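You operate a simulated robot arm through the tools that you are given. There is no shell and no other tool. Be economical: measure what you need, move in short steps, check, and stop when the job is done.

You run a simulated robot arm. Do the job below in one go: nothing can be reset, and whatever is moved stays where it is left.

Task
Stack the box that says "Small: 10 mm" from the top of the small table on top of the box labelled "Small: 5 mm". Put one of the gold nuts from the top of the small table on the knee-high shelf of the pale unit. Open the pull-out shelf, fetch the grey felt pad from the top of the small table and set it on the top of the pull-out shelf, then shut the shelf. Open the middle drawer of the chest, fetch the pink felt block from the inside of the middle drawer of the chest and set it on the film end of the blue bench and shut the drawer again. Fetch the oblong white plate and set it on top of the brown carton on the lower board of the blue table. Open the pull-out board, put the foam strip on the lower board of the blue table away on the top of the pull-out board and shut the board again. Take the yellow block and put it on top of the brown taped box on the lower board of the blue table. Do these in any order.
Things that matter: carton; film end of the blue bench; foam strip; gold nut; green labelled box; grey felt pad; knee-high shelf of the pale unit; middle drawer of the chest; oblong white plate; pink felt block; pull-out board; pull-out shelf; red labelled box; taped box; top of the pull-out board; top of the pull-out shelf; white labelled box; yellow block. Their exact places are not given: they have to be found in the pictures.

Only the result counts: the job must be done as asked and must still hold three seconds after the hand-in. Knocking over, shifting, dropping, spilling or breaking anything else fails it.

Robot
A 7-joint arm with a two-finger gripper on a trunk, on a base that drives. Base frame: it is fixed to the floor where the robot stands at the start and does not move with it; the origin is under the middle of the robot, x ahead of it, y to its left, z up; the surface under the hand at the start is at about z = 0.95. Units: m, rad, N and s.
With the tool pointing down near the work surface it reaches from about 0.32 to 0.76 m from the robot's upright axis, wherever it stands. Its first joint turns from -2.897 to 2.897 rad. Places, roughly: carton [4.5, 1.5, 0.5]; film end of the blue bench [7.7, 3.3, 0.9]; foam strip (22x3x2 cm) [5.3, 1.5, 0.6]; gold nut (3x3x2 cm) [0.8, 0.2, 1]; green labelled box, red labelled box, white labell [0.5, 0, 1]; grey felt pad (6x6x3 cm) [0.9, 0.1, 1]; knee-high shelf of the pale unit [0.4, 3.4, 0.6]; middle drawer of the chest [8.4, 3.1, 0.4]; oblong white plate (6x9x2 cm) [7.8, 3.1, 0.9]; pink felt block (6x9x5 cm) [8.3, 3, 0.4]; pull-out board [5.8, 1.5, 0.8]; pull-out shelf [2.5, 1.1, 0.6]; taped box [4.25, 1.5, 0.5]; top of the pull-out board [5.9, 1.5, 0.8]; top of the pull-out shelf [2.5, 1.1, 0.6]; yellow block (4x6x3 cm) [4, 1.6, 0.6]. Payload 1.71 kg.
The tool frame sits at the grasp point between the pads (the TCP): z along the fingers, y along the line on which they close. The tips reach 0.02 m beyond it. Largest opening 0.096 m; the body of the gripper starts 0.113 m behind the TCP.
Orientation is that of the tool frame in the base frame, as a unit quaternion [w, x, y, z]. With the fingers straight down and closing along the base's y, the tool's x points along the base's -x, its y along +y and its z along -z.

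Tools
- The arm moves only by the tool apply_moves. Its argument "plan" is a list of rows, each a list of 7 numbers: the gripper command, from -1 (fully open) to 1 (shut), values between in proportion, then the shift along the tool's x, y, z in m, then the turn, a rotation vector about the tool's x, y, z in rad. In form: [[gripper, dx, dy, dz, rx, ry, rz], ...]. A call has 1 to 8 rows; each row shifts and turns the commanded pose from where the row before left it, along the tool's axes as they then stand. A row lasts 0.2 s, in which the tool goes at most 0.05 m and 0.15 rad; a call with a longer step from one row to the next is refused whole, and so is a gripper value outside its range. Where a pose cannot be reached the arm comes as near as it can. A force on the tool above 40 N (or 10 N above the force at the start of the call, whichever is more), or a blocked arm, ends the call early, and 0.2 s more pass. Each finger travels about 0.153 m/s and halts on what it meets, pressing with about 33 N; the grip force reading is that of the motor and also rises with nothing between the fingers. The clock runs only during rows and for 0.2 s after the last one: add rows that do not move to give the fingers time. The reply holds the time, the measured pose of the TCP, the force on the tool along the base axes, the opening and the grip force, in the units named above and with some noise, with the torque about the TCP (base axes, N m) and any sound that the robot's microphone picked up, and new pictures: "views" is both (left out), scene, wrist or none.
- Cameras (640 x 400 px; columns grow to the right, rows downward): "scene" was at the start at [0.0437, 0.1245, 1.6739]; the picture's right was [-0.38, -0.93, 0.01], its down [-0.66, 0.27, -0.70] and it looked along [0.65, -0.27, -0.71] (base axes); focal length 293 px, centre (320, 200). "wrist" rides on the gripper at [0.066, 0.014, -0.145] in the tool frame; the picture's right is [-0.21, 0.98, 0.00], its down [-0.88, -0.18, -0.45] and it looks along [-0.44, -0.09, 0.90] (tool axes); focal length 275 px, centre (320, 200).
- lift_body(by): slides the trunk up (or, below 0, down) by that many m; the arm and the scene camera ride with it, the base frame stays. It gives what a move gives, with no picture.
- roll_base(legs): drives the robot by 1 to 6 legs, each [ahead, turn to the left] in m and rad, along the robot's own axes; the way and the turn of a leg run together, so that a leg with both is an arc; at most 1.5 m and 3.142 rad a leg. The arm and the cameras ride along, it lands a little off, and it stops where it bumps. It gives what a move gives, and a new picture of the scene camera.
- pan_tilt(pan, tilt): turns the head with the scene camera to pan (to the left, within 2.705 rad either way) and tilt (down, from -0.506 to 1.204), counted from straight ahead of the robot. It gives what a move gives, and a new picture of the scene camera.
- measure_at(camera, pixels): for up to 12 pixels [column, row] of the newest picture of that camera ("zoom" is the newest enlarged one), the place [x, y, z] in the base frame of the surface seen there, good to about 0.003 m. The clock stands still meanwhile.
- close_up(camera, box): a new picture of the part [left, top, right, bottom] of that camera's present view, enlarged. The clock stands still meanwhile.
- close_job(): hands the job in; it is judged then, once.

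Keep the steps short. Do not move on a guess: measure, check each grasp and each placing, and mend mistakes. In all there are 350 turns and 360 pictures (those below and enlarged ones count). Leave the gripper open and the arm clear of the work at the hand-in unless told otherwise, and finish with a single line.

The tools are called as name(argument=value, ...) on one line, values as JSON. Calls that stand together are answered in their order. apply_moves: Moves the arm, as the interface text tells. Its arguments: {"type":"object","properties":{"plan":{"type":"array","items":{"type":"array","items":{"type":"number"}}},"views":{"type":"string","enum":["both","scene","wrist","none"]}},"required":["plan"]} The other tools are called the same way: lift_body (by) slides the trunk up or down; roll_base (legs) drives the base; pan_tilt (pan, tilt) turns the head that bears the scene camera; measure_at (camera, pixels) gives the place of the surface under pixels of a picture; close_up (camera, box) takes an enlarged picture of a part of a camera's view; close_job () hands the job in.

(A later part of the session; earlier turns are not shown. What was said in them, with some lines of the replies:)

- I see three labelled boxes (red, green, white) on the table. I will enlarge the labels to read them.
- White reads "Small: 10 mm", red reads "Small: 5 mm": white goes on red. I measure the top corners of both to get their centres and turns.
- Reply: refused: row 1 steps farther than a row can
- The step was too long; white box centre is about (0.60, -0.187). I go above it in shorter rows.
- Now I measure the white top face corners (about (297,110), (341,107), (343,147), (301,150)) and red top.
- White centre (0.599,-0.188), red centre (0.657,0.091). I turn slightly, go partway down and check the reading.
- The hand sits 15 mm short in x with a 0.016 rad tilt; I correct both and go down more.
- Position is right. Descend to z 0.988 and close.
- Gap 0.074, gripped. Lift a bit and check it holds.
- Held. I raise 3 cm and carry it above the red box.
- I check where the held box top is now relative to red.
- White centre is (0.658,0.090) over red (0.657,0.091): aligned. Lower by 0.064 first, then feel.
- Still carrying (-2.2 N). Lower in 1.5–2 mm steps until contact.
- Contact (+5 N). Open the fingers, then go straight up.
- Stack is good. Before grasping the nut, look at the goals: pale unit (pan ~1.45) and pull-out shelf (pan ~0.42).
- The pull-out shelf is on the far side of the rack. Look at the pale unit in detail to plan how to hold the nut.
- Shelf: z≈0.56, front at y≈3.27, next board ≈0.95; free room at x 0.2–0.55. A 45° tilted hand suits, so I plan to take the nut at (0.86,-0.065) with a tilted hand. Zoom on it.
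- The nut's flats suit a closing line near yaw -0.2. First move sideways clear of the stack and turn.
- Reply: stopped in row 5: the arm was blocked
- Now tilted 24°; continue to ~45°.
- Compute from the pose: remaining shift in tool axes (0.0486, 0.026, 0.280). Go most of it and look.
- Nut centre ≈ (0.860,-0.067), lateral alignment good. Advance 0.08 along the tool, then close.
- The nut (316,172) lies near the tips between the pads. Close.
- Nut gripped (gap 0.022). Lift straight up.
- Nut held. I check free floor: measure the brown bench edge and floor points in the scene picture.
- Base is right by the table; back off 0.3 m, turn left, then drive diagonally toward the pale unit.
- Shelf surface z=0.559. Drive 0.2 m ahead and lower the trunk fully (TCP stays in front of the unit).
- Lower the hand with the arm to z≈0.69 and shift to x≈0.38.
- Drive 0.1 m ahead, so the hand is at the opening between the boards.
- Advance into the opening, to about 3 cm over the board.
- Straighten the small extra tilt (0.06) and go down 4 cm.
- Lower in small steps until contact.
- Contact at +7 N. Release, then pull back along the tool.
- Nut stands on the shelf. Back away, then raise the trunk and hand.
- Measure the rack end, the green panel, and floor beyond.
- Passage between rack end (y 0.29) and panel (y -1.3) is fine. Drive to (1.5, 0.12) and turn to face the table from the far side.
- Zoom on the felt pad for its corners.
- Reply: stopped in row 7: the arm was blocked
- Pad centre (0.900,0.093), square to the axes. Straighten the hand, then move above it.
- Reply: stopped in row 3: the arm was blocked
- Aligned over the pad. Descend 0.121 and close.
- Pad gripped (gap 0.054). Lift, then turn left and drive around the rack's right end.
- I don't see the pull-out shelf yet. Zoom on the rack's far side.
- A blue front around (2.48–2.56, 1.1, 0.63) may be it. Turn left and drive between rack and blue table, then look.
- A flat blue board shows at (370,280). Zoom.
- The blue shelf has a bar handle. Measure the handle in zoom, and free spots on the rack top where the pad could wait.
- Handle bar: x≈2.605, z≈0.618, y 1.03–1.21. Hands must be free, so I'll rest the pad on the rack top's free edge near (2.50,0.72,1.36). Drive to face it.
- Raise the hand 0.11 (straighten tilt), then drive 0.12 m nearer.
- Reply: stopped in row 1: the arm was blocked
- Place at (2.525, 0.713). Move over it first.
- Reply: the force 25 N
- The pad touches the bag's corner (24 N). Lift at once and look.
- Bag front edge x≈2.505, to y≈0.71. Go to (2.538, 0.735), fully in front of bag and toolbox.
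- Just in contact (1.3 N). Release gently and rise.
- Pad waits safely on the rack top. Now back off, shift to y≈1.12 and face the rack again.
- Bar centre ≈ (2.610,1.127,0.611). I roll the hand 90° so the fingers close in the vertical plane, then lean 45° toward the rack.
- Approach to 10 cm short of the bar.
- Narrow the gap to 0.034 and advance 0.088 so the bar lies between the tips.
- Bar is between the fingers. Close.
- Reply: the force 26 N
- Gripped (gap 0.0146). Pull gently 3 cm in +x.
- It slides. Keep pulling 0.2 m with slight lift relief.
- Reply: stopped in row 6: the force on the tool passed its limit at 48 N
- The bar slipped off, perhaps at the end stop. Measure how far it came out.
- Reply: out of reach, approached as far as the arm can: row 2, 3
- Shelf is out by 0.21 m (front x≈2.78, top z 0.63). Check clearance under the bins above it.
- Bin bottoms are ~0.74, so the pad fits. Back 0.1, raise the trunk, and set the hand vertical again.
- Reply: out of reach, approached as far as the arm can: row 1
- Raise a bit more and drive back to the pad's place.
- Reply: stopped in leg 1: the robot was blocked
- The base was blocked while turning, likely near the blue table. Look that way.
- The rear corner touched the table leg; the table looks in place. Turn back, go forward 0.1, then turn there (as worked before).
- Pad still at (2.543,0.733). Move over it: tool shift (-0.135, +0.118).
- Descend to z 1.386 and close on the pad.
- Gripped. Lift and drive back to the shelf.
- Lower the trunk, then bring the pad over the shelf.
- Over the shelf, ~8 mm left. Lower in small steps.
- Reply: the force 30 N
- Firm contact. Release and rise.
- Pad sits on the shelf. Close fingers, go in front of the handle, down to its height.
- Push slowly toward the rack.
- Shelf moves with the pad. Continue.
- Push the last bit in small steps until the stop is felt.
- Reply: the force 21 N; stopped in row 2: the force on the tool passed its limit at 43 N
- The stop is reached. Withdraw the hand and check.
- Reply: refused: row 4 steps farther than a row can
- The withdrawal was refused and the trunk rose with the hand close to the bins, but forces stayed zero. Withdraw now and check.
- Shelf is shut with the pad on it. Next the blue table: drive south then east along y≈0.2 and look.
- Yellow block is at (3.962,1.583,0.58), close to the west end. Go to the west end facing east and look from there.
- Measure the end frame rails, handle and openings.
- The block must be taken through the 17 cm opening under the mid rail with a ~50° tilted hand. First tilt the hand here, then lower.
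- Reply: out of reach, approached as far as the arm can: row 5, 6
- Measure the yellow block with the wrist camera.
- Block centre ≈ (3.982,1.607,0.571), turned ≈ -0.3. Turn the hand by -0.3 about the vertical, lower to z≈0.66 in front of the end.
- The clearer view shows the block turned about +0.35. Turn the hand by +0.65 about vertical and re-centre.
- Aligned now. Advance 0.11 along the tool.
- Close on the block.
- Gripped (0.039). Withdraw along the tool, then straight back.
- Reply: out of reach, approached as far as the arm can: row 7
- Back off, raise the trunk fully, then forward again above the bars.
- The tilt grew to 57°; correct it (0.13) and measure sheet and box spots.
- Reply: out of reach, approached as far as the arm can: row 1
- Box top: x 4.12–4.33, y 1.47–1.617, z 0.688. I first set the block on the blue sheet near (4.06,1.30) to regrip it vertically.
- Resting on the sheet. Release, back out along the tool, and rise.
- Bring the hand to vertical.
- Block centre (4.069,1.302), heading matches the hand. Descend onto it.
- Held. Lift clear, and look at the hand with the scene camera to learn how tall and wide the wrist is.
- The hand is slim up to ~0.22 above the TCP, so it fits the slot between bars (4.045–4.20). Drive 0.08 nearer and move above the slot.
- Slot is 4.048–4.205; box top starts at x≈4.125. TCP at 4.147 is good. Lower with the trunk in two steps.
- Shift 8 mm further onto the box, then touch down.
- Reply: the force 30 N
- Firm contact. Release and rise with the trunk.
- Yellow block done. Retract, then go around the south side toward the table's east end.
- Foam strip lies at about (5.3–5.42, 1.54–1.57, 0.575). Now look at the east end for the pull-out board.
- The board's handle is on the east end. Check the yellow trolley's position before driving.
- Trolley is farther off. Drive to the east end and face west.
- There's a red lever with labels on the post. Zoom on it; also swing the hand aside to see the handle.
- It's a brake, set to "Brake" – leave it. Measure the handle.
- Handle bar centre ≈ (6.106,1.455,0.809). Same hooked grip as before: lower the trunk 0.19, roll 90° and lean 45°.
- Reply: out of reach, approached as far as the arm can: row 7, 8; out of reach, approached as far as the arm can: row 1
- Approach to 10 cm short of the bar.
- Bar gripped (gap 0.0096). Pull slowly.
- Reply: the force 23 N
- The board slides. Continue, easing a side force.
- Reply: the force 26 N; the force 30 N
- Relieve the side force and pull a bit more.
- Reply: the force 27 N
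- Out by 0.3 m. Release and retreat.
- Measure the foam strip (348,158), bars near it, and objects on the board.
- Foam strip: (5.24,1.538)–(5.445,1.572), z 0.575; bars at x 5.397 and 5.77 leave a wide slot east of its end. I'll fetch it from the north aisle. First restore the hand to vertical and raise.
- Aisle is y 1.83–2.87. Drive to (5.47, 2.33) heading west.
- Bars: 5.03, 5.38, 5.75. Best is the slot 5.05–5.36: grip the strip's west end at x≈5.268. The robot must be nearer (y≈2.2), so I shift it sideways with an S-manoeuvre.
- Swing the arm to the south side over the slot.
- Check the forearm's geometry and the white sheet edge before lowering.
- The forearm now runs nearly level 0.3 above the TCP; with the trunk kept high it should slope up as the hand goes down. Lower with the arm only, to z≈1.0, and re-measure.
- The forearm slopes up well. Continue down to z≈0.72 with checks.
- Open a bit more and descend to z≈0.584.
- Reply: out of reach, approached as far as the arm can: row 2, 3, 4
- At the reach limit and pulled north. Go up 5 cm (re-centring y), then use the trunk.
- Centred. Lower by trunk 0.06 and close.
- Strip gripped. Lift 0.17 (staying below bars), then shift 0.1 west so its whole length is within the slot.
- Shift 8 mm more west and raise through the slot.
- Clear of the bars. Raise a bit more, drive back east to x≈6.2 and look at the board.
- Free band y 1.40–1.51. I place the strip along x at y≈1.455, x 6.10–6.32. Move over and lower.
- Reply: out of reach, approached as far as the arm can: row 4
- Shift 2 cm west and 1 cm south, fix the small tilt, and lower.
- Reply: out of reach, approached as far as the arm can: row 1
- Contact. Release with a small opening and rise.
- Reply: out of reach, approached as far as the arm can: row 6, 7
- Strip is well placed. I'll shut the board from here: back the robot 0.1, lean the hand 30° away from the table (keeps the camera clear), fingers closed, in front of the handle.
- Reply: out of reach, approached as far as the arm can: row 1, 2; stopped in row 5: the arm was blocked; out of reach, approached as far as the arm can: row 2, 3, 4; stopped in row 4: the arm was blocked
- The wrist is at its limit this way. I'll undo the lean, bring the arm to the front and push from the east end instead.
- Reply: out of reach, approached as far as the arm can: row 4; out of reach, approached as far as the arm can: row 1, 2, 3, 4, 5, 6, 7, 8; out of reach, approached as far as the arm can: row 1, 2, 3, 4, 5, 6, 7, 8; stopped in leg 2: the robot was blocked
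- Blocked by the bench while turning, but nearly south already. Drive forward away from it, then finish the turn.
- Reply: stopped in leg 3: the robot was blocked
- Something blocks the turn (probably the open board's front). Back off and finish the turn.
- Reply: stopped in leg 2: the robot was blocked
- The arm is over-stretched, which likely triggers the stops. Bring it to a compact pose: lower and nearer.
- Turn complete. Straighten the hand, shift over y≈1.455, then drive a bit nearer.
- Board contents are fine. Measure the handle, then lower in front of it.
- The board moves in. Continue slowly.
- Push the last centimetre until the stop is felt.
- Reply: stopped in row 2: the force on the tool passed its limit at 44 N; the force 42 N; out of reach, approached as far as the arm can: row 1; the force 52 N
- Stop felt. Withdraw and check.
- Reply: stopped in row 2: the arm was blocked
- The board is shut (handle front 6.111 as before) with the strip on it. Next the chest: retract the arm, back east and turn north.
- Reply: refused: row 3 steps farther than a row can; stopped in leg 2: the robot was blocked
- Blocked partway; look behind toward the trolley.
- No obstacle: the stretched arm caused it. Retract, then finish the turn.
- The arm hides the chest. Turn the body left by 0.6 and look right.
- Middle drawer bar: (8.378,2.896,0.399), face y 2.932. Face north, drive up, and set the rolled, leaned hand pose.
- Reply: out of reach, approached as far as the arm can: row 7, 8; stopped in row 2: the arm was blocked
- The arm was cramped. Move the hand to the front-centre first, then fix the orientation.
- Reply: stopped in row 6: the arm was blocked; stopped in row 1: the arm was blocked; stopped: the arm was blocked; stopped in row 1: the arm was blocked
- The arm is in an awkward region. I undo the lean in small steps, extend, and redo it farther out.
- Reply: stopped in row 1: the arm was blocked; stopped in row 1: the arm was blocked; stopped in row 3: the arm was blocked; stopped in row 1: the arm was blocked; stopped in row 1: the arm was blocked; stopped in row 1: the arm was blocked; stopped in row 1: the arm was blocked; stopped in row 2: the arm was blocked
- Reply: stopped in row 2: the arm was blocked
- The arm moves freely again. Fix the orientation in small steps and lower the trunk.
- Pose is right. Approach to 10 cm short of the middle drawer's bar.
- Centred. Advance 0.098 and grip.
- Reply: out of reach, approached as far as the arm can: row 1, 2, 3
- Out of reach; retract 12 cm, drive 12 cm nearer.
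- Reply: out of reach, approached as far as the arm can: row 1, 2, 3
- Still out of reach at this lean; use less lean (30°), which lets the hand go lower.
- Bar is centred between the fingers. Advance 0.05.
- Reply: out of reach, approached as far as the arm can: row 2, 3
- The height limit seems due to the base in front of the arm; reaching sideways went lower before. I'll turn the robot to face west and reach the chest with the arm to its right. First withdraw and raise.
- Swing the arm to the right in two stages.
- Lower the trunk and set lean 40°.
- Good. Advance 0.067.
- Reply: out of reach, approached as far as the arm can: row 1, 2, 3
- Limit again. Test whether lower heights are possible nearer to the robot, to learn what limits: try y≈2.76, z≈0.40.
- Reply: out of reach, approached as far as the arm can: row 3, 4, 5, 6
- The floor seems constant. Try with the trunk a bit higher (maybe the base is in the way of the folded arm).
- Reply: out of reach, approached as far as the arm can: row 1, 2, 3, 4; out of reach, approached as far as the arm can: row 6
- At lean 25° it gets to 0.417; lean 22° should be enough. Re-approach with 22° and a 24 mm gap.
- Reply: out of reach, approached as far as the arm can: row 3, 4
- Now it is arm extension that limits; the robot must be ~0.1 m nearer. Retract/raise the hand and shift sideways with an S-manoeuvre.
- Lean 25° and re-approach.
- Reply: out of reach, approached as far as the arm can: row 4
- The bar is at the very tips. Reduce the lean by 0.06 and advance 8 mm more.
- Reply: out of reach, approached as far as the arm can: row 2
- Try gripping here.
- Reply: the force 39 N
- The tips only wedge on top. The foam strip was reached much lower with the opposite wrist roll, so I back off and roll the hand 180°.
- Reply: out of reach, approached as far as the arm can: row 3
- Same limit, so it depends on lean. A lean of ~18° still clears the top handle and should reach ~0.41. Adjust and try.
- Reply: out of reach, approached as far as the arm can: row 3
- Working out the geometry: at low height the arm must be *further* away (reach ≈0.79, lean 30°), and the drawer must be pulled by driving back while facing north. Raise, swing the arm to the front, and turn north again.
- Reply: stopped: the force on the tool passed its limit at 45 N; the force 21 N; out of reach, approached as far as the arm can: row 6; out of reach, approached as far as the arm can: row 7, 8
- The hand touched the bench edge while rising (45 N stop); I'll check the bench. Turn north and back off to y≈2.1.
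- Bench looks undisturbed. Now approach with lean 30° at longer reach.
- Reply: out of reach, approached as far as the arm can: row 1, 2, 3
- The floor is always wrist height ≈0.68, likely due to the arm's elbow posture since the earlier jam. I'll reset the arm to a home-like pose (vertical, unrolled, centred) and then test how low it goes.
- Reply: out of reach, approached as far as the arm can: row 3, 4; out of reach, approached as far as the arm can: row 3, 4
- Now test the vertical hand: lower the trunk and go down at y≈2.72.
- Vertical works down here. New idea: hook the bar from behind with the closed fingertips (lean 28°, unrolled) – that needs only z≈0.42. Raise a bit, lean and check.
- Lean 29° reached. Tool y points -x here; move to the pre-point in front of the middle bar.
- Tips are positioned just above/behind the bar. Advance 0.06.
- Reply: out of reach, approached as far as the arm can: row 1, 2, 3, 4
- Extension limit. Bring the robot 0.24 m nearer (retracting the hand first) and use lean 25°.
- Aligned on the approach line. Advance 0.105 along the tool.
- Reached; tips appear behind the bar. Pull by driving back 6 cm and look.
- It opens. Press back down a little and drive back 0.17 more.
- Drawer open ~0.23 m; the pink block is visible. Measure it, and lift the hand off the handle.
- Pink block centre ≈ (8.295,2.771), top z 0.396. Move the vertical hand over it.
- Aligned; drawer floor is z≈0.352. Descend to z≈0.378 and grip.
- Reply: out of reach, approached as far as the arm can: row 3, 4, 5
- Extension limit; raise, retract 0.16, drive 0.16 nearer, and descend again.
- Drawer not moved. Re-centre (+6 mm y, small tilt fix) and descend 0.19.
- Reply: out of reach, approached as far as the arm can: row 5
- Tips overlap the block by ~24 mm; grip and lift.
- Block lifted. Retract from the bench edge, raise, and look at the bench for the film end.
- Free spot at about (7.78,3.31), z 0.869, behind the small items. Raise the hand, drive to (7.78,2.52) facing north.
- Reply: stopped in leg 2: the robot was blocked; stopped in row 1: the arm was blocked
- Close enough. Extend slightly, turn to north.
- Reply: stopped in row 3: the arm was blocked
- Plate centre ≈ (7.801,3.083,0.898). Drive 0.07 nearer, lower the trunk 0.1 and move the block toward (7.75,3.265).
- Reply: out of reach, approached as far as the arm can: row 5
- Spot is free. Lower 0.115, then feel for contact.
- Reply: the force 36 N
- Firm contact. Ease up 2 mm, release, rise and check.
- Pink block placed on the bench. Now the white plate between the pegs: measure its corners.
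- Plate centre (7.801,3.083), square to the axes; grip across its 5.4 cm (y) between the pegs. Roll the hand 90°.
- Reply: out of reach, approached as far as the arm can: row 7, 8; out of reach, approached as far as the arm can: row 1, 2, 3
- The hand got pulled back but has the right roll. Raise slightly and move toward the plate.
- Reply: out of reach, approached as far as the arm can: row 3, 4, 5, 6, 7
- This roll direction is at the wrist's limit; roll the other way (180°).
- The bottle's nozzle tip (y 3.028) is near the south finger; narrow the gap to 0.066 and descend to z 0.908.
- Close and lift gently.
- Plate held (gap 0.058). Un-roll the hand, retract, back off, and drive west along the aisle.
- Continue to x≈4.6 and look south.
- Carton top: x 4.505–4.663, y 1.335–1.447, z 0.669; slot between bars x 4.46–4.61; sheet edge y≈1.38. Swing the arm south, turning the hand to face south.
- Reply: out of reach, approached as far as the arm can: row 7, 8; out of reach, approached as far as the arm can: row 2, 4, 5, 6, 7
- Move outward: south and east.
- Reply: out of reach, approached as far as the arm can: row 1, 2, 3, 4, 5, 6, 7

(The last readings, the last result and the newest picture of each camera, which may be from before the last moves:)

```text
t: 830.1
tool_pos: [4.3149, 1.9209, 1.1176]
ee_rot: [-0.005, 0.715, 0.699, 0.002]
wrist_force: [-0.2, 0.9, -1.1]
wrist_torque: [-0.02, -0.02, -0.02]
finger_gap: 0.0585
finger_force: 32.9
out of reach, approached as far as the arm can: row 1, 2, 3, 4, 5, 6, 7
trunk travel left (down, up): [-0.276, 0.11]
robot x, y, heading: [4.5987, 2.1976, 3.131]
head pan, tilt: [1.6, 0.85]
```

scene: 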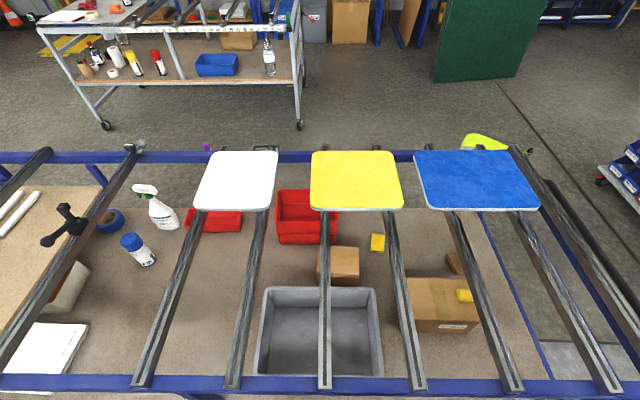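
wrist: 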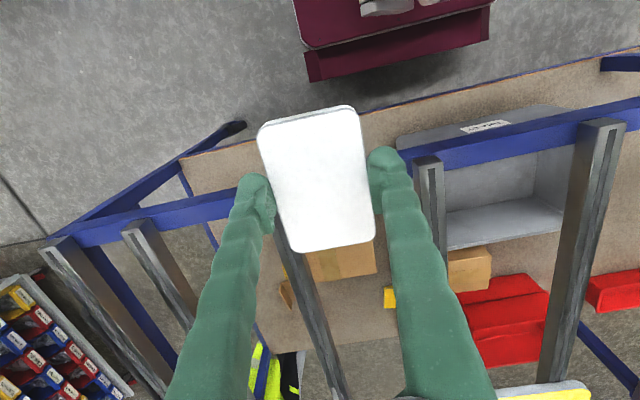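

apply_moves(plan=[[1, 0, 0, -0.04, 0, 0, 0.14], [1, 0, 0, -0.04, 0, 0, 0.14], [1, 0, 0, -0.03, 0, 0, 0.14], [1, 0, 0, 0, 0, 0, 0.14], [1, 0, 0, 0, 0, 0, 0.14], [1, 0, 0, 0, 0, 0, 0.09], [1, 0, 0, 0, 0, 0, 0]], views="none")

apply_moves(plan=[[1, -0.03, 0, 0, 0, 0, 0], [1, -0.03, 0.01, 0, 0, 0, 0], [1, -0.03, 0.02, 0, 0, 0, 0], [1, -0.03, 0.03, 0, 0, 0, 0], [1, -0.03, 0.03, 0, 0, 0, 0], [1, -0.03, 0.03, 0, 0, 0, 0], [1, 0, 0, 0, 0, 0, 0]], views="scene")

```text
t: 831.7
tool_pos: [4.3155, 1.9205, 1.2271]
ee_rot: [-0.006, 0.929, 0.37, 0.001]
wrist_force: [0.8, -0.1, -0.4]
wrist_torque: [-0.01, 0.02, -0.01]
finger_gap: 0.0585
finger_force: 33.2
trunk travel left (down, up): [-0.276, 0.11]
robot x, y, heading: [4.5976, 2.1959, 3.128]
head pan, tilt: [1.6, 0.85]
```

```text
t: 833.3
tool_pos: [4.2924, 1.9012, 1.2281]
ee_rot: [-0.006, 0.929, 0.371, 0.001]
wrist_force: [0.0, -0.2, -1.3]
wrist_torque: [0.0, -0.01, 0.02]
finger_gap: 0.0586
finger_force: 33.0
out of reach, approached as far as the arm can: row 2, 3, 4, 5, 6
trunk travel left (down, up): [-0.276, 0.11]
robot x, y, heading: [4.5971, 2.1964, 3.13]
head pan, tilt: [1.6, 0.85]
```

scene: 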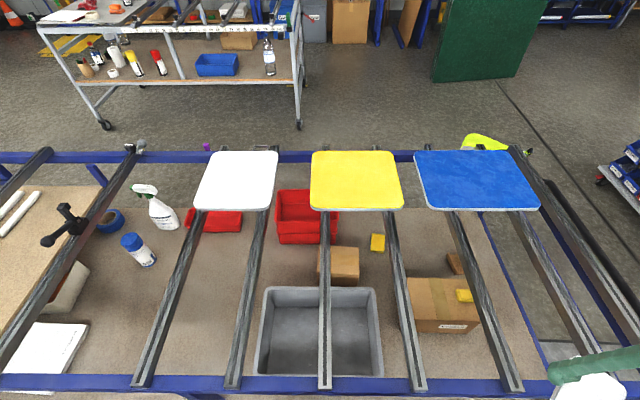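

The arm's elbow now lies to its right, so the left side is out of reach. I'll turn the robot around at the west end so that the carton is on its right.

apply_moves(plan=[[1, 0.0, -0.03, 0, 0, 0, 0.15], [1, 0, -0.03, 0, 0, 0, 0.15], [1, 0, -0.03, 0, 0, 0, 0.15], [1, 0, -0.04, 0, 0, 0, 0.15], [1, 0, -0.04, 0, 0, 0, 0.15], [1, 0, -0.04, 0, 0, 0, 0], [1, 0, -0.04, 0, 0, 0, 0], [1, 0, 0, 0, 0, 0, 0]], views="none")

roll_base(legs=[[1.3, 0.01], [0, 1.571], [0, 1.571]])

```text
t: 835.1
tool_pos: [4.2219, 2.1304, 1.2299]
ee_rot: [-0.007, 1.0, 0.004, -0.001]
wrist_force: [-0.8, -0.2, -0.8]
wrist_torque: [0.01, -0.01, 0.0]
finger_gap: 0.0584
finger_force: 33.3
trunk travel left (down, up): [-0.276, 0.11]
robot x, y, heading: [4.5945, 2.1935, 3.127]
head pan, tilt: [1.6, 0.85]
```

```text
t: 851.2
tool_pos: [3.6706, 2.2655, 1.2301]
ee_rot: [0.001, -0.007, 1.0, -0.007]
wrist_force: [-0.4, -0.3, 0.3]
wrist_torque: [0.0, 0.02, -0.04]
finger_gap: 0.0586
finger_force: 32.7
trunk travel left (down, up): [-0.276, 0.11]
robot x, y, heading: [3.2974, 2.1897, -0.009]
head pan, tilt: [1.6, 0.85]
```

scene: 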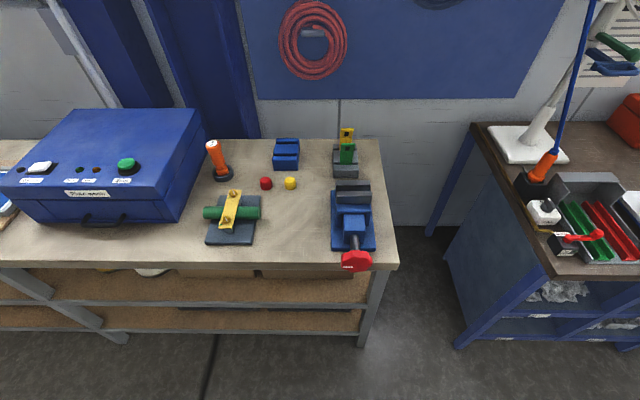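

Now drive back east to x≈4.57 with the carton on the right, and swing the arm right in stages.

roll_base(legs=[[1.27, -0.01]])

apply_moves(plan=[[1, -0.02, -0.04, 0, 0, 0, 0], [1, -0.02, -0.04, 0, 0, 0, 0], [1, -0.02, -0.04, 0, 0, 0, 0], [1, -0.01, -0.04, 0, 0, 0, 0], [1, 0, -0.04, 0, 0, 0, 0], [1, 0, -0.04, 0, 0, 0, 0], [1, 0, -0.04, 0, 0, 0, 0], [1, 0, -0.04, 0, 0, 0, 0]], views="none")

apply_moves(plan=[[1, 0, 0, 0, 0, 0, 0.131], [1, 0, 0, 0, 0, 0, 0.131], [1, 0, 0, 0, 0, 0, 0.131], [1, 0, 0, 0, 0, 0, 0.131], [1, 0, 0, 0, 0, 0, 0.131], [1, 0, 0, 0, 0, 0, 0.131], [1, -0.005, -0.04, 0, 0, 0, 0], [1, -0.005, -0.04, 0, 0, 0, 0]], views="none")

apply_moves(plan=[[1, -0.005, -0.045, 0, 0, 0, 0], [1, -0.005, -0.045, 0, 0, 0, 0], [1, 0, -0.045, 0, 0, 0, 0.131], [1, 0, 0, 0, 0, 0, 0.131], [1, 0, 0, 0, 0, 0, 0.131], [1, 0, 0, 0, 0, 0, 0.131], [1, 0, 0, 0, 0, 0, 0.131], [1, 0, 0, 0, 0, 0, 0.131]], views="wrist")

```text
t: 858.1
tool_pos: [4.9333, 2.256, 1.2338]
ee_rot: [0.009, -0.007, 1.0, -0.008]
wrist_force: [-0.2, -0.1, -0.4]
wrist_torque: [0.02, 0.01, -0.02]
finger_gap: 0.0582
finger_force: 33.3
trunk travel left (down, up): [-0.276, 0.11]
robot x, y, heading: [4.5766, 2.1842, -0.008]
head pan, tilt: [1.6, 0.85]
```

scene: 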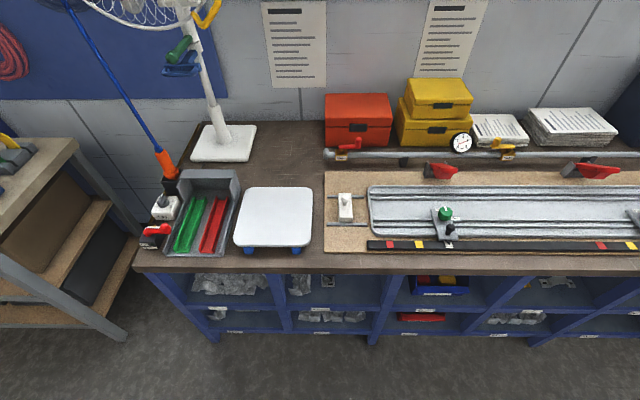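

```text
t: 859.9
tool_pos: [4.9886, 1.9368, 1.2487]
ee_rot: [0.015, -0.007, 1.0, -0.009]
wrist_force: [0.4, -0.8, -0.9]
wrist_torque: [0.01, -0.02, 0.0]
finger_gap: 0.0584
finger_force: 33.0
trunk travel left (down, up): [-0.276, 0.11]
robot x, y, heading: [4.5778, 2.1779, -0.007]
head pan, tilt: [1.6, 0.85]
```

```text
t: 861.7
tool_pos: [4.939, 1.8726, 1.248]
ee_rot: [0.018, 0.378, 0.926, -0.002]
wrist_force: [0.2, 0.3, -0.8]
wrist_torque: [0.01, -0.01, 0.0]
finger_gap: 0.0586
finger_force: 33.1
trunk travel left (down, up): [-0.276, 0.11]
robot x, y, heading: [4.5802, 2.1776, -0.009]
head pan, tilt: [1.6, 0.85]
```

```text
t: 863.5
tool_pos: [4.8522, 1.7693, 1.2454]
ee_rot: [0.017, 0.705, 0.709, 0.005]
wrist_force: [0.0, 0.1, -0.9]
wrist_torque: [0.03, -0.01, 0.01]
finger_gap: 0.0586
finger_force: 32.9
trunk travel left (down, up): [-0.276, 0.11]
robot x, y, heading: [4.5753, 2.1811, -0.009]
head pan, tilt: [1.6, 0.85]
```

wrist: 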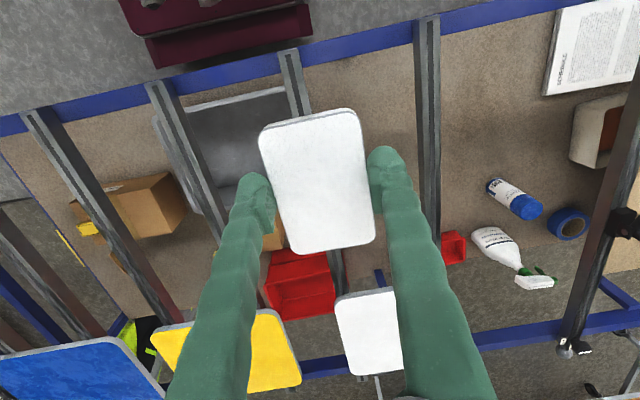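

apply_moves(plan=[[1, -0.02, -0.04, 0, 0, 0, 0], [1, -0.02, -0.04, 0, 0, 0, 0], [1, -0.03, -0.04, 0, 0, 0, 0], [1, -0.03, -0.04, 0, 0, 0, 0], [1, -0.03, -0.04, 0, 0, 0, 0], [1, -0.03, -0.04, 0, 0, 0, 0], [1, -0.03, -0.04, 0, 0, 0, 0], [1, -0.03, -0.032, 0, 0, 0, 0]], views="none")

apply_moves(plan=[[1, 0, 0, 0.03, 0, -0.1, 0], [1, 0, 0, 0.03, 0, -0.1, 0], [1, 0, 0, 0.03, 0, -0.09, 0], [1, 0, 0, 0, 0, 0, 0]], views="wrist")

```text
t: 865.3
tool_pos: [4.5389, 1.5458, 1.2376]
ee_rot: [0.017, 0.703, 0.711, 0.007]
wrist_force: [-0.9, -0.3, -1.3]
wrist_torque: [0.03, 0.04, 0.01]
finger_gap: 0.0585
finger_force: 32.7
trunk travel left (down, up): [-0.276, 0.11]
robot x, y, heading: [4.5788, 2.1804, -0.008]
head pan, tilt: [1.6, 0.85]
```

```text
t: 866.3
tool_pos: [4.5504, 1.5352, 1.1501]
ee_rot: [0.12, 0.696, 0.702, -0.097]
wrist_force: [0.4, -0.6, -1.1]
wrist_torque: [0.0, 0.07, -0.02]
finger_gap: 0.0585
finger_force: 33.0
trunk travel left (down, up): [-0.276, 0.11]
robot x, y, heading: [4.5781, 2.1798, -0.005]
head pan, tilt: [1.6, 0.85]
```

wrist: 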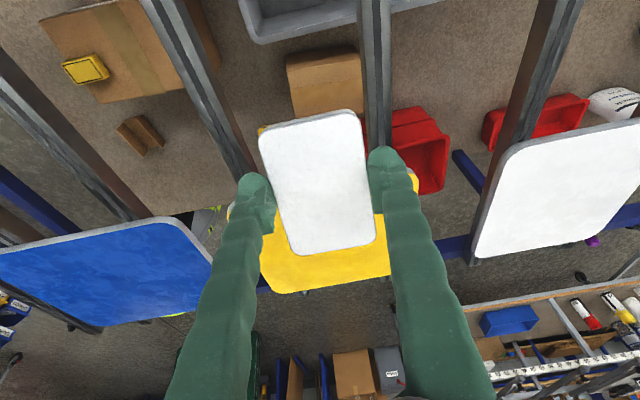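

Lean 17.6° toward south. Shift to x≈4.525 and slide down along the tool axis through the slot.

apply_moves(plan=[[1, 0, -0.026, 0, 0, 0, 0], [1, 0, 0, 0.045, 0, 0, 0], [1, 0, 0, 0.045, 0, 0, 0], [1, 0, 0, 0.045, 0, 0, 0], [1, 0, 0, 0.045, 0, 0, 0], [1, 0, 0, 0.02, 0, 0, 0], [1, 0, 0, 0, 0, 0, 0]], views="both")

```text
t: 867.9
tool_pos: [4.526, 1.4748, 0.959]
ee_rot: [0.12, 0.697, 0.7, -0.096]
wrist_force: [-0.3, 0.0, -1.4]
wrist_torque: [0.01, 0.02, -0.03]
finger_gap: 0.0585
finger_force: 33.1
trunk travel left (down, up): [-0.276, 0.11]
robot x, y, heading: [4.5761, 2.1797, -0.008]
head pan, tilt: [1.6, 0.85]
```

scene: 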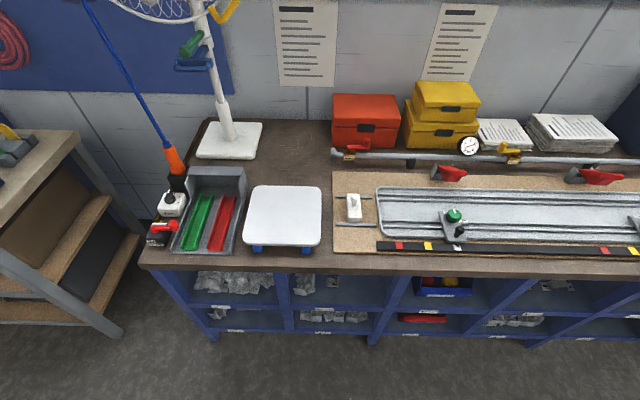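
wrist: 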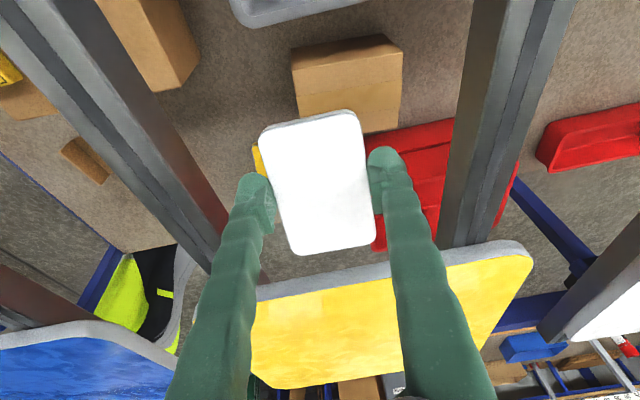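

Centred in the slot. Continue down to z≈0.72.

apply_moves(plan=[[1, 0, 0.008, 0.04, 0, 0, 0], [1, 0, 0, 0.045, 0, 0, 0], [1, 0, 0, 0.045, 0, 0, 0], [1, 0, 0, 0.045, 0, 0, 0], [1, 0, 0, 0.04, 0, 0, 0], [1, 0, 0, 0.03, 0, 0, 0], [1, 0, 0, 0, 0, 0, 0]], views="wrist")

```text
t: 869.5
tool_pos: [4.5393, 1.4244, 0.7879]
ee_rot: [0.122, 0.696, 0.701, -0.096]
wrist_force: [-0.6, -0.2, 0.4]
wrist_torque: [0.0, -0.01, 0.04]
finger_gap: 0.0
finger_force: 29.4
out of reach, approached as far as the arm can: row 5, 6
trunk travel left (down, up): [-0.276, 0.11]
robot x, y, heading: [4.5767, 2.1776, -0.014]
head pan, tilt: [1.6, 0.85]
```

wrist: 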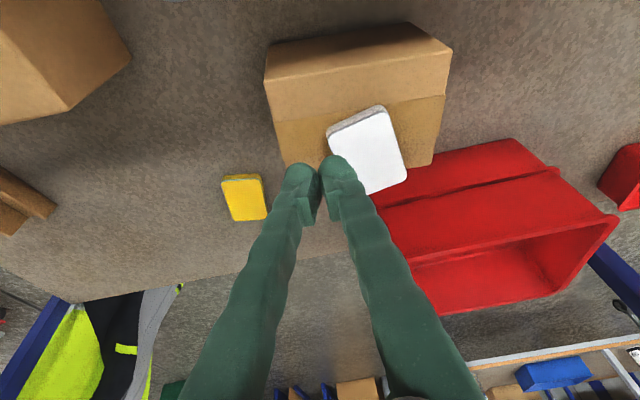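

The plate slipped out of the grip! Measure where it rests.

close_up(camera="wrist", box=[250, 10, 470, 210])

measure_at(camera="wrist", pixels=[[335, 138], [382, 115], [400, 170], [370, 188], [368, 150], [350, 60], [350, 100], [300, 140], [430, 130], [275, 80], [440, 60], [420, 100]])

```text
2.00 times, centred on (360, 110) of wrist
```

zoom: 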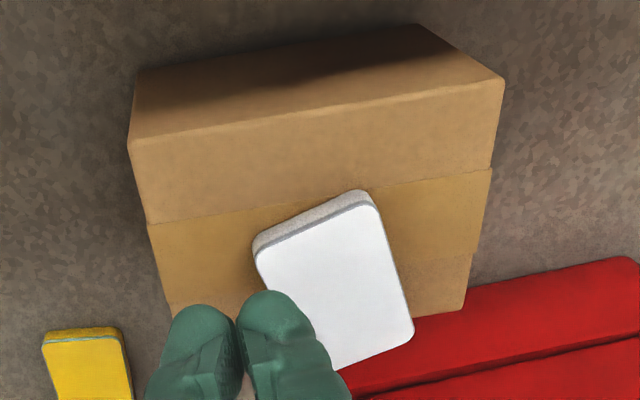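

```text
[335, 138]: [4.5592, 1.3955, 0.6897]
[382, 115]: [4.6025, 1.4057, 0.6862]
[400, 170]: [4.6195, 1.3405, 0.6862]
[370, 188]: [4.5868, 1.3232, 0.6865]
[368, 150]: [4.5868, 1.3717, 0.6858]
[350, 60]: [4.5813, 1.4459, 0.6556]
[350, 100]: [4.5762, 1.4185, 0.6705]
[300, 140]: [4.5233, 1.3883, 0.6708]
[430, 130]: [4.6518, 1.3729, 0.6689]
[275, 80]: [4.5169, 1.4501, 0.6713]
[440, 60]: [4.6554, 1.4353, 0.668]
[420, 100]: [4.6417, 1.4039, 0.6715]
```

Luckily it lies flat on the carton top (z 0.686 all over, centre (4.590,1.366), well supported). Leave it. Withdraw the hand straight back through the slot.

apply_moves(plan=[[1, 0, 0, -0.04, 0, 0, 0], [1, 0, 0, -0.045, 0, 0, 0], [1, 0, 0, -0.045, 0, 0, 0], [1, 0, 0, -0.045, 0, 0, 0], [1, 0, 0, -0.045, 0, 0, 0], [1, 0, 0, -0.045, 0, 0, 0], [1, 0, 0, -0.045, 0, 0, 0], [1, 0, 0, -0.045, 0, 0, 0]], views="none")

apply_moves(plan=[[1, 0, 0, -0.045, 0, 0, 0], [1, 0, 0, 0, 0, 0.1, 0], [1, 0, 0, 0, 0, 0.1, 0], [1, 0, 0, 0, 0, 0.1, 0], [1, 0.04, 0.02, 0, 0, 0, 0], [1, 0.04, 0.02, 0, 0, 0, 0], [1, 0.03, 0.035, 0, 0, 0, 0], [1, 0.03, 0.035, 0, 0, 0, 0]], views="wrist")

```text
t: 871.3
tool_pos: [4.5284, 1.5342, 1.1286]
ee_rot: [0.121, 0.697, 0.701, -0.095]
wrist_force: [-0.2, 0.1, -0.1]
wrist_torque: [-0.03, -0.01, -0.05]
finger_gap: 0.0
finger_force: 29.5
trunk travel left (down, up): [-0.276, 0.11]
robot x, y, heading: [4.575, 2.1789, -0.006]
head pan, tilt: [1.6, 0.85]
```

```text
t: 873.1
tool_pos: [4.6354, 1.6884, 1.1714]
ee_rot: [0.015, 0.704, 0.71, 0.009]
wrist_force: [0.5, -0.5, 0.1]
wrist_torque: [0.01, 0.01, 0.01]
finger_gap: 0.0
finger_force: 29.9
trunk travel left (down, up): [-0.276, 0.11]
robot x, y, heading: [4.5757, 2.1819, -0.009]
head pan, tilt: [1.6, 0.85]
```

wrist: 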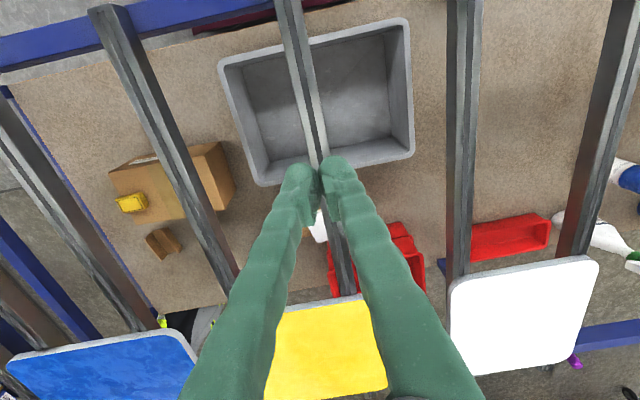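

Yellow block still in place too. Bring the arm to the front and drive east to the chest.

apply_moves(plan=[[1, 0.015, 0.04, 0, 0, 0, 0], [1, 0.015, 0.04, 0, 0, 0, 0], [1, 0.015, 0.04, 0, 0, 0, 0], [1, 0.015, 0.04, 0, 0, 0, 0], [1, 0, 0, 0, 0, 0, -0.13], [1, 0, 0, 0, 0, 0, -0.13], [1, 0, 0, 0, 0, 0, -0.13], [1, 0, 0, 0, 0, 0, -0.13]], views="none")

apply_moves(plan=[[1, 0, 0, 0, 0, 0, -0.13], [1, 0, 0, 0, 0, 0, -0.13], [1, 0, 0.045, 0, 0, 0, 0], [1, 0, 0.045, 0, 0, 0, 0], [1, 0, 0.045, 0, 0, 0, 0], [1, 0, 0.045, 0, 0, 0, 0], [1, 0, 0.045, 0, 0, 0, -0.13], [1, 0, 0, 0, 0, 0, -0.13]], views="none")

apply_moves(plan=[[1, 0, 0, 0, 0, 0, -0.13], [1, 0, 0, 0, 0, 0, -0.13], [1, 0, 0, 0, 0, 0, -0.13], [1, 0, 0, 0, 0, 0, -0.13], [1, 0, 0, 0, 0, 0, 0]], views="none")

roll_base(legs=[[1.5, 0], [1.5, -0.04], [0.72, 0]])

```text
t: 874.9
tool_pos: [4.7945, 1.7482, 1.1765]
ee_rot: [0.016, 0.496, 0.868, 0.005]
wrist_force: [0.0, 0.5, 0.5]
wrist_torque: [0.01, 0.03, -0.01]
finger_gap: 0.0
finger_force: 29.7
trunk travel left (down, up): [-0.276, 0.11]
robot x, y, heading: [4.5749, 2.1799, -0.012]
head pan, tilt: [1.6, 0.85]
```

```text
t: 876.7
tool_pos: [4.9739, 1.9083, 1.1753]
ee_rot: [0.009, 0.256, 0.967, -0.001]
wrist_force: [0.8, 0.5, -1.7]
wrist_torque: [-0.04, 0.15, 0.02]
finger_gap: 0.0001
finger_force: 29.7
trunk travel left (down, up): [-0.276, 0.11]
robot x, y, heading: [4.5794, 2.1782, -0.011]
head pan, tilt: [1.6, 0.85]
```

```text
t: 877.9
tool_pos: [4.9498, 1.9082, 1.1819]
ee_rot: [0.018, 0.0, 1.0, -0.004]
wrist_force: [0.0, -0.1, 0.3]
wrist_torque: [0.0, -0.03, 0.02]
finger_gap: 0.0001
finger_force: 28.8
trunk travel left (down, up): [-0.276, 0.11]
robot x, y, heading: [4.5791, 2.1789, -0.009]
head pan, tilt: [1.6, 0.85]
```

```text
t: 897.0
tool_pos: [8.6459, 1.7831, 1.1807]
ee_rot: [0.016, 0.022, 1.0, -0.004]
wrist_force: [-0.4, 1.5, 0.8]
wrist_torque: [-0.02, 0.03, -0.01]
finger_gap: 0.0
finger_force: 29.6
trunk travel left (down, up): [-0.276, 0.11]
robot x, y, heading: [8.2796, 2.0701, -0.05]
head pan, tilt: [1.6, 0.85]
```

scene: 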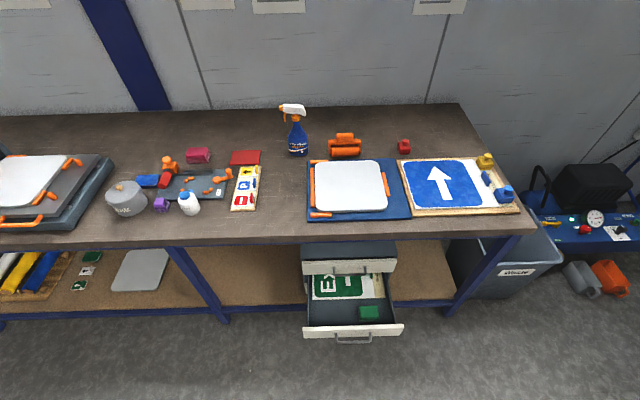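

Measure the drawer and turn to face it.

measure_at(camera="scene", pixels=[[353, 341], [353, 330], [320, 328], [390, 326], [350, 268], [198, 156]])

roll_base(legs=[[0, 1.62], [-0.05, 0]])

lift_body(by=-0.276)

```text
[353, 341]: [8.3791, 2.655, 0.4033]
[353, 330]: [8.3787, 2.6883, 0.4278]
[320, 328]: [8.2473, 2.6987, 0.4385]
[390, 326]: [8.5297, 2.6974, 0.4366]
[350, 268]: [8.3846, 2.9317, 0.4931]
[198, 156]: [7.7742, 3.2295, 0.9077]
```

```text
t: 902.7
tool_pos: [8.5457, 2.3976, 1.1816]
ee_rot: [-0.016, 0.71, -0.704, -0.01]
wrist_force: [-1.7, -0.5, -0.2]
wrist_torque: [0.11, -0.11, 0.0]
finger_gap: 0.0001
finger_force: 29.5
trunk travel left (down, up): [-0.276, 0.11]
robot x, y, heading: [8.2797, 2.0243, 1.576]
head pan, tilt: [1.6, 0.85]
```

scene: 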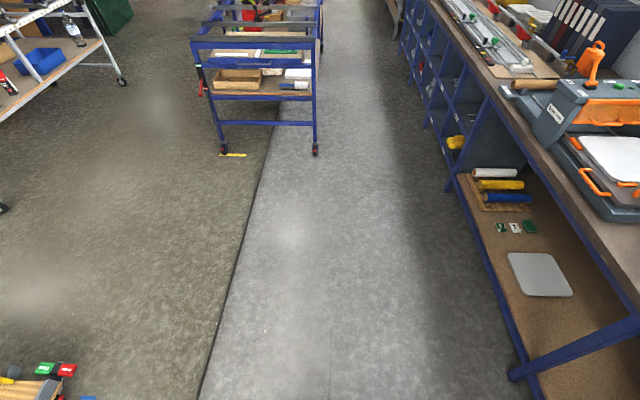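

```text
t: 905.5
tool_pos: [8.5452, 2.3943, 0.9083]
ee_rot: [-0.017, 0.71, -0.704, -0.011]
wrist_force: [0.1, -0.5, -0.4]
wrist_torque: [0.03, 0.0, -0.02]
finger_gap: 0.0
finger_force: 29.3
trunk travel left (down, up): [0.0, 0.386]
robot x, y, heading: [8.2804, 2.0198, 1.575]
head pan, tilt: [1.6, 0.85]
```

Go down in front of the handle: target (8.38,2.605,0.418).

apply_moves(plan=[[1, -0.025, 0.02, 0.03, 0, 0.035, 0], [1, -0.03, 0.02, 0.03, 0, 0, 0], [1, -0.03, 0.02, 0.03, 0, 0, 0], [1, -0.03, 0.02, 0.03, 0, 0, 0], [1, -0.03, 0.025, 0.03, 0, 0, 0], [1, -0.03, 0.03, 0.02, 0, 0, 0], [1, -0.03, 0.03, 0.02, 0, 0, 0], [1, 0, 0, 0.045, 0, 0, 0]], views="none")

apply_moves(plan=[[1, 0, 0, 0.045, 0, 0, 0], [1, 0, 0, 0.045, 0, 0, 0], [1, 0, 0, 0.045, 0, 0, 0], [1, 0, 0, 0.045, 0, 0, 0], [1, 0, 0, 0.04, 0, 0, 0], [1, 0, 0, 0.03, 0, 0, 0], [1, 0, 0, 0, 0, 0, 0]], views="wrist")

```text
t: 907.3
tool_pos: [8.3806, 2.5997, 0.6739]
ee_rot: [-0.005, 0.71, -0.704, 0.002]
wrist_force: [-0.1, -0.7, 0.1]
wrist_torque: [0.03, -0.04, 0.0]
finger_gap: 0.0001
finger_force: 29.6
trunk travel left (down, up): [0.0, 0.386]
robot x, y, heading: [8.2793, 2.022, 1.578]
head pan, tilt: [1.6, 0.85]
```

```text
t: 908.9
tool_pos: [8.3836, 2.6021, 0.4237]
ee_rot: [-0.004, 0.71, -0.704, 0.001]
wrist_force: [0.1, 0.0, -0.1]
wrist_torque: [-0.01, -0.01, 0.03]
finger_gap: 0.0001
finger_force: 29.4
trunk travel left (down, up): [0.0, 0.386]
robot x, y, heading: [8.2809, 2.02, 1.575]
head pan, tilt: [1.6, 0.85]
```

wrist: 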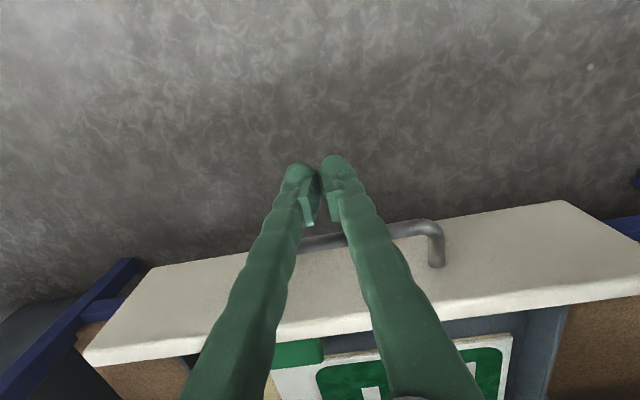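

Lean the hand 12° forward (keeps the wrist clear of the bench edge), then push by driving forward.

apply_moves(plan=[[1, 0, 0, 0, 0, -0.1, 0], [1, 0, 0, 0, 0, -0.1, 0], [1, 0, 0, 0.008, 0, 0, 0], [1, 0, 0, 0, 0, 0, 0]], views="none")

roll_base(legs=[[0.15, 0]])

apply_moves(plan=[[1, 0, 0, 0, 0, 0, 0]], views="wrist")

```text
t: 909.9
tool_pos: [8.383, 2.6038, 0.4156]
ee_rot: [-0.074, 0.706, -0.701, -0.069]
wrist_force: [-0.1, -0.6, -0.3]
wrist_torque: [0.01, 0.04, -0.01]
finger_gap: 0.0001
finger_force: 29.4
trunk travel left (down, up): [0.0, 0.386]
robot x, y, heading: [8.2837, 2.0169, 1.577]
head pan, tilt: [1.6, 0.85]
```

```text
t: 911.3
tool_pos: [8.3828, 2.754, 0.4166]
ee_rot: [-0.074, 0.707, -0.7, -0.069]
wrist_force: [-0.2, 0.2, 0.6]
wrist_torque: [-0.02, 0.0, 0.01]
finger_gap: 0.0003
finger_force: 29.5
trunk travel left (down, up): [0.0, 0.386]
robot x, y, heading: [8.2821, 2.1718, 1.573]
head pan, tilt: [1.6, 0.85]
```

scene: 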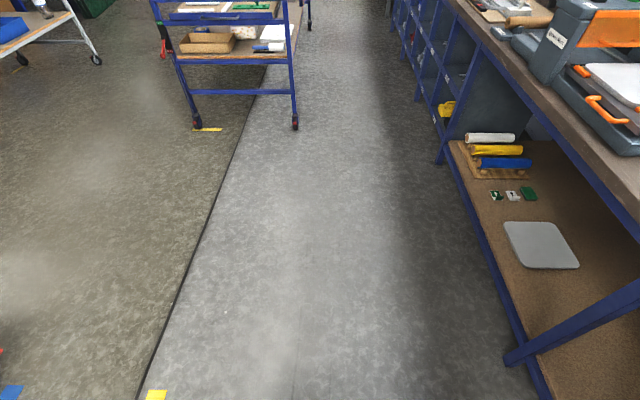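

```text
t: 911.7
tool_pos: [8.3819, 2.7485, 0.4252]
ee_rot: [-0.079, 0.706, -0.7, -0.075]
wrist_force: [-0.3, 0.5, 0.4]
wrist_torque: [0.0, -0.01, 0.02]
finger_gap: 0.0
finger_force: 30.0
trunk travel left (down, up): [0.0, 0.386]
robot x, y, heading: [8.2817, 2.1711, 1.574]
head pan, tilt: [1.6, 0.85]
```

wrist: 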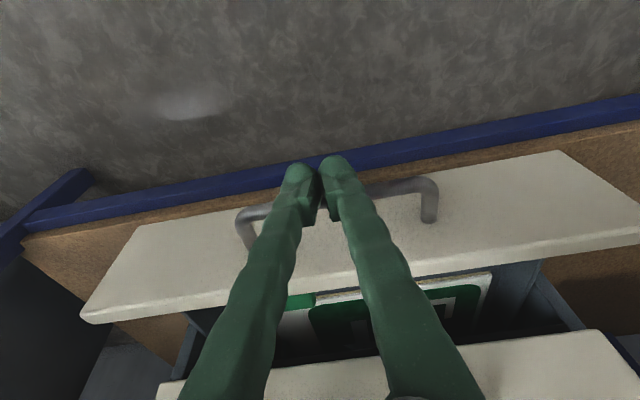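

It's closing. Correct height and push 0.115 more.

apply_moves(plan=[[1, 0, 0, 0.009, 0, 0, 0]], views="none")

roll_base(legs=[[0.115, 0]])

apply_moves(plan=[[1, 0, 0, 0.008, 0, 0, 0]], views="wrist")

```text
t: 912.1
tool_pos: [8.3828, 2.7514, 0.4166]
ee_rot: [-0.078, 0.706, -0.7, -0.076]
wrist_force: [-0.2, -0.2, -0.6]
wrist_torque: [0.01, 0.05, 0.0]
finger_gap: 0.0
finger_force: 29.5
trunk travel left (down, up): [0.0, 0.386]
robot x, y, heading: [8.2801, 2.1722, 1.578]
head pan, tilt: [1.6, 0.85]
```

```text
t: 913.3
tool_pos: [8.3823, 2.8365, 0.4267]
ee_rot: [-0.085, 0.706, -0.698, -0.082]
wrist_force: [-0.2, 0.2, 0.1]
wrist_torque: [0.04, -0.05, -0.01]
finger_gap: 0.0
finger_force: 30.0
trunk travel left (down, up): [0.0, 0.386]
robot x, y, heading: [8.282, 2.2558, 1.577]
head pan, tilt: [1.6, 0.85]
stopped in leg 1: the force on the tool passed its limit at 50 N (the readings are from after the stop); the commanded pose is now the measured one
```

scene: 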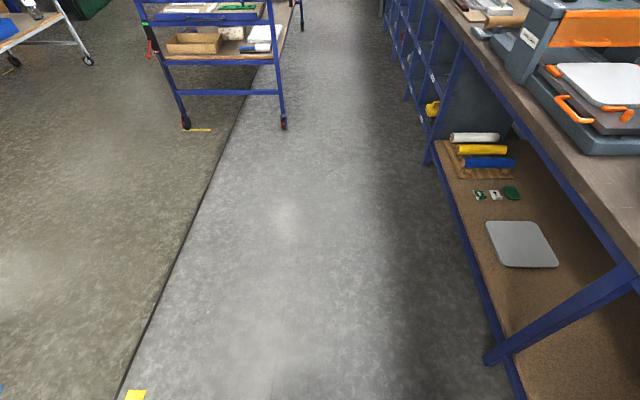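

```text
t: 913.7
tool_pos: [8.3833, 2.8398, 0.4217]
ee_rot: [-0.087, 0.705, -0.699, -0.083]
wrist_force: [-0.1, -1.1, -0.3]
wrist_torque: [0.05, -0.01, -0.02]
finger_gap: 0.0
finger_force: 29.7
trunk travel left (down, up): [0.0, 0.386]
robot x, y, heading: [8.28, 2.257, 1.573]
head pan, tilt: [1.6, 0.85]
```

wrist: 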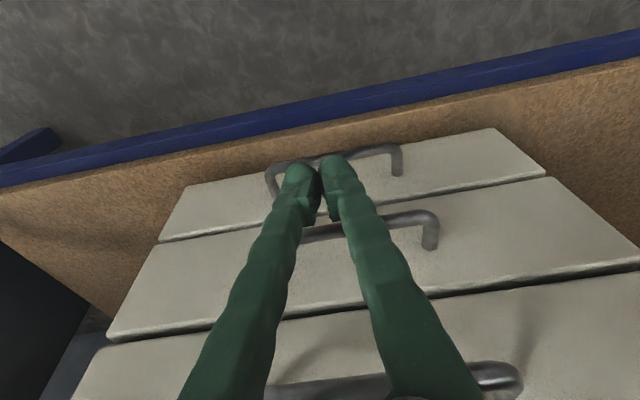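

measure_at(camera="wrist", pixels=[[220, 280], [500, 220], [230, 210], [450, 150], [400, 218], [380, 152], [480, 380], [180, 360], [470, 250]])

```text
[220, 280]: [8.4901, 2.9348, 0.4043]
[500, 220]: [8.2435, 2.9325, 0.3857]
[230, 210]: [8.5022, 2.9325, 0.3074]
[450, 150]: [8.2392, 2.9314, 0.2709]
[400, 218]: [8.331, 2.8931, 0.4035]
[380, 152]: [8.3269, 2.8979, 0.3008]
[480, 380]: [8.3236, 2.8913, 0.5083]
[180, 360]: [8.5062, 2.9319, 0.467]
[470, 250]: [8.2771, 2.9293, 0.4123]
```

The middle drawer is flush (face y 2.93, bar 2.893). Back away, raise, open the gripper and take a last look.

roll_base(legs=[[-0.45, 0]])

lift_body(by=0.3)

apply_moves(plan=[[-1, 0, 0, -0.03, 0, 0, 0], [-1, 0, 0, -0.03, 0, 0, 0], [-1, 0, 0, 0, 0, 0, 0], [-1, 0, 0, 0, 0, 0, 0]], views="none")

pan_tilt(pan=0.3, tilt=0.6)

```text
t: 916.6
tool_pos: [8.3853, 2.385, 0.4202]
ee_rot: [-0.087, 0.706, -0.698, -0.083]
wrist_force: [-0.7, 0.2, 0.3]
wrist_torque: [-0.01, -0.03, -0.01]
finger_gap: 0.0002
finger_force: 29.0
trunk travel left (down, up): [0.0, 0.386]
robot x, y, heading: [8.2803, 1.8007, 1.572]
head pan, tilt: [1.6, 0.85]
```

scene: 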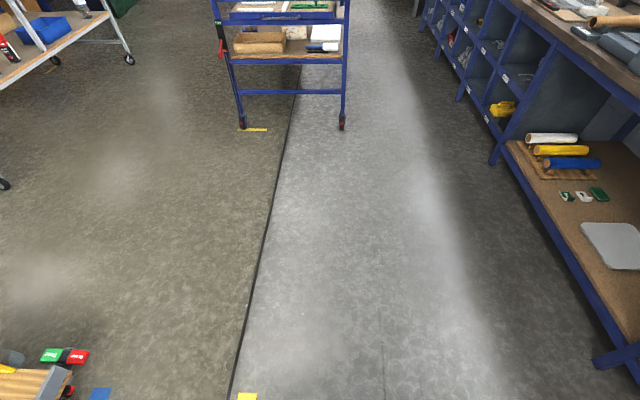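

```text
t: 919.6
tool_pos: [8.3853, 2.3814, 0.7284]
ee_rot: [-0.092, 0.705, -0.697, -0.09]
wrist_force: [-1.0, 0.1, 0.7]
wrist_torque: [-0.01, 0.01, -0.04]
finger_gap: 0.0002
finger_force: 29.3
trunk travel left (down, up): [-0.3, 0.086]
robot x, y, heading: [8.2846, 1.7996, 1.573]
head pan, tilt: [1.6, 0.85]
```

```text
t: 920.6
tool_pos: [8.3861, 2.3641, 0.7874]
ee_rot: [-0.092, 0.705, -0.697, -0.09]
wrist_force: [-0.2, 0.2, 0.5]
wrist_torque: [0.01, 0.02, -0.03]
finger_gap: 0.096
finger_force: 0.0
trunk travel left (down, up): [-0.3, 0.086]
robot x, y, heading: [8.28, 1.8026, 1.574]
head pan, tilt: [1.6, 0.85]
```

```text
t: 922.0
tool_pos: [8.3855, 2.365, 0.7868]
ee_rot: [-0.092, 0.705, -0.697, -0.089]
wrist_force: [0.1, 0.0, -0.8]
wrist_torque: [0.01, -0.02, 0.0]
finger_gap: 0.096
finger_force: 0.0
trunk travel left (down, up): [-0.3, 0.086]
robot x, y, heading: [8.2798, 1.8014, 1.572]
head pan, tilt: [0.3, 0.6]
```

scene: 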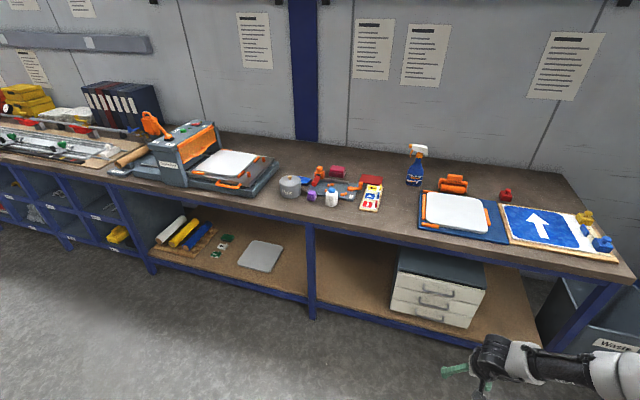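

All drawers are shut, the pink block is on the bench, the gripper is open and the arm is clear. Hand in.

close_job()

```text
The job is handed in.
```

All seven tasks are finished and handed in; the white plate slipped from the grip but landed flat on the carton, overhanging its south edge by about 1 cm, so I left it there.
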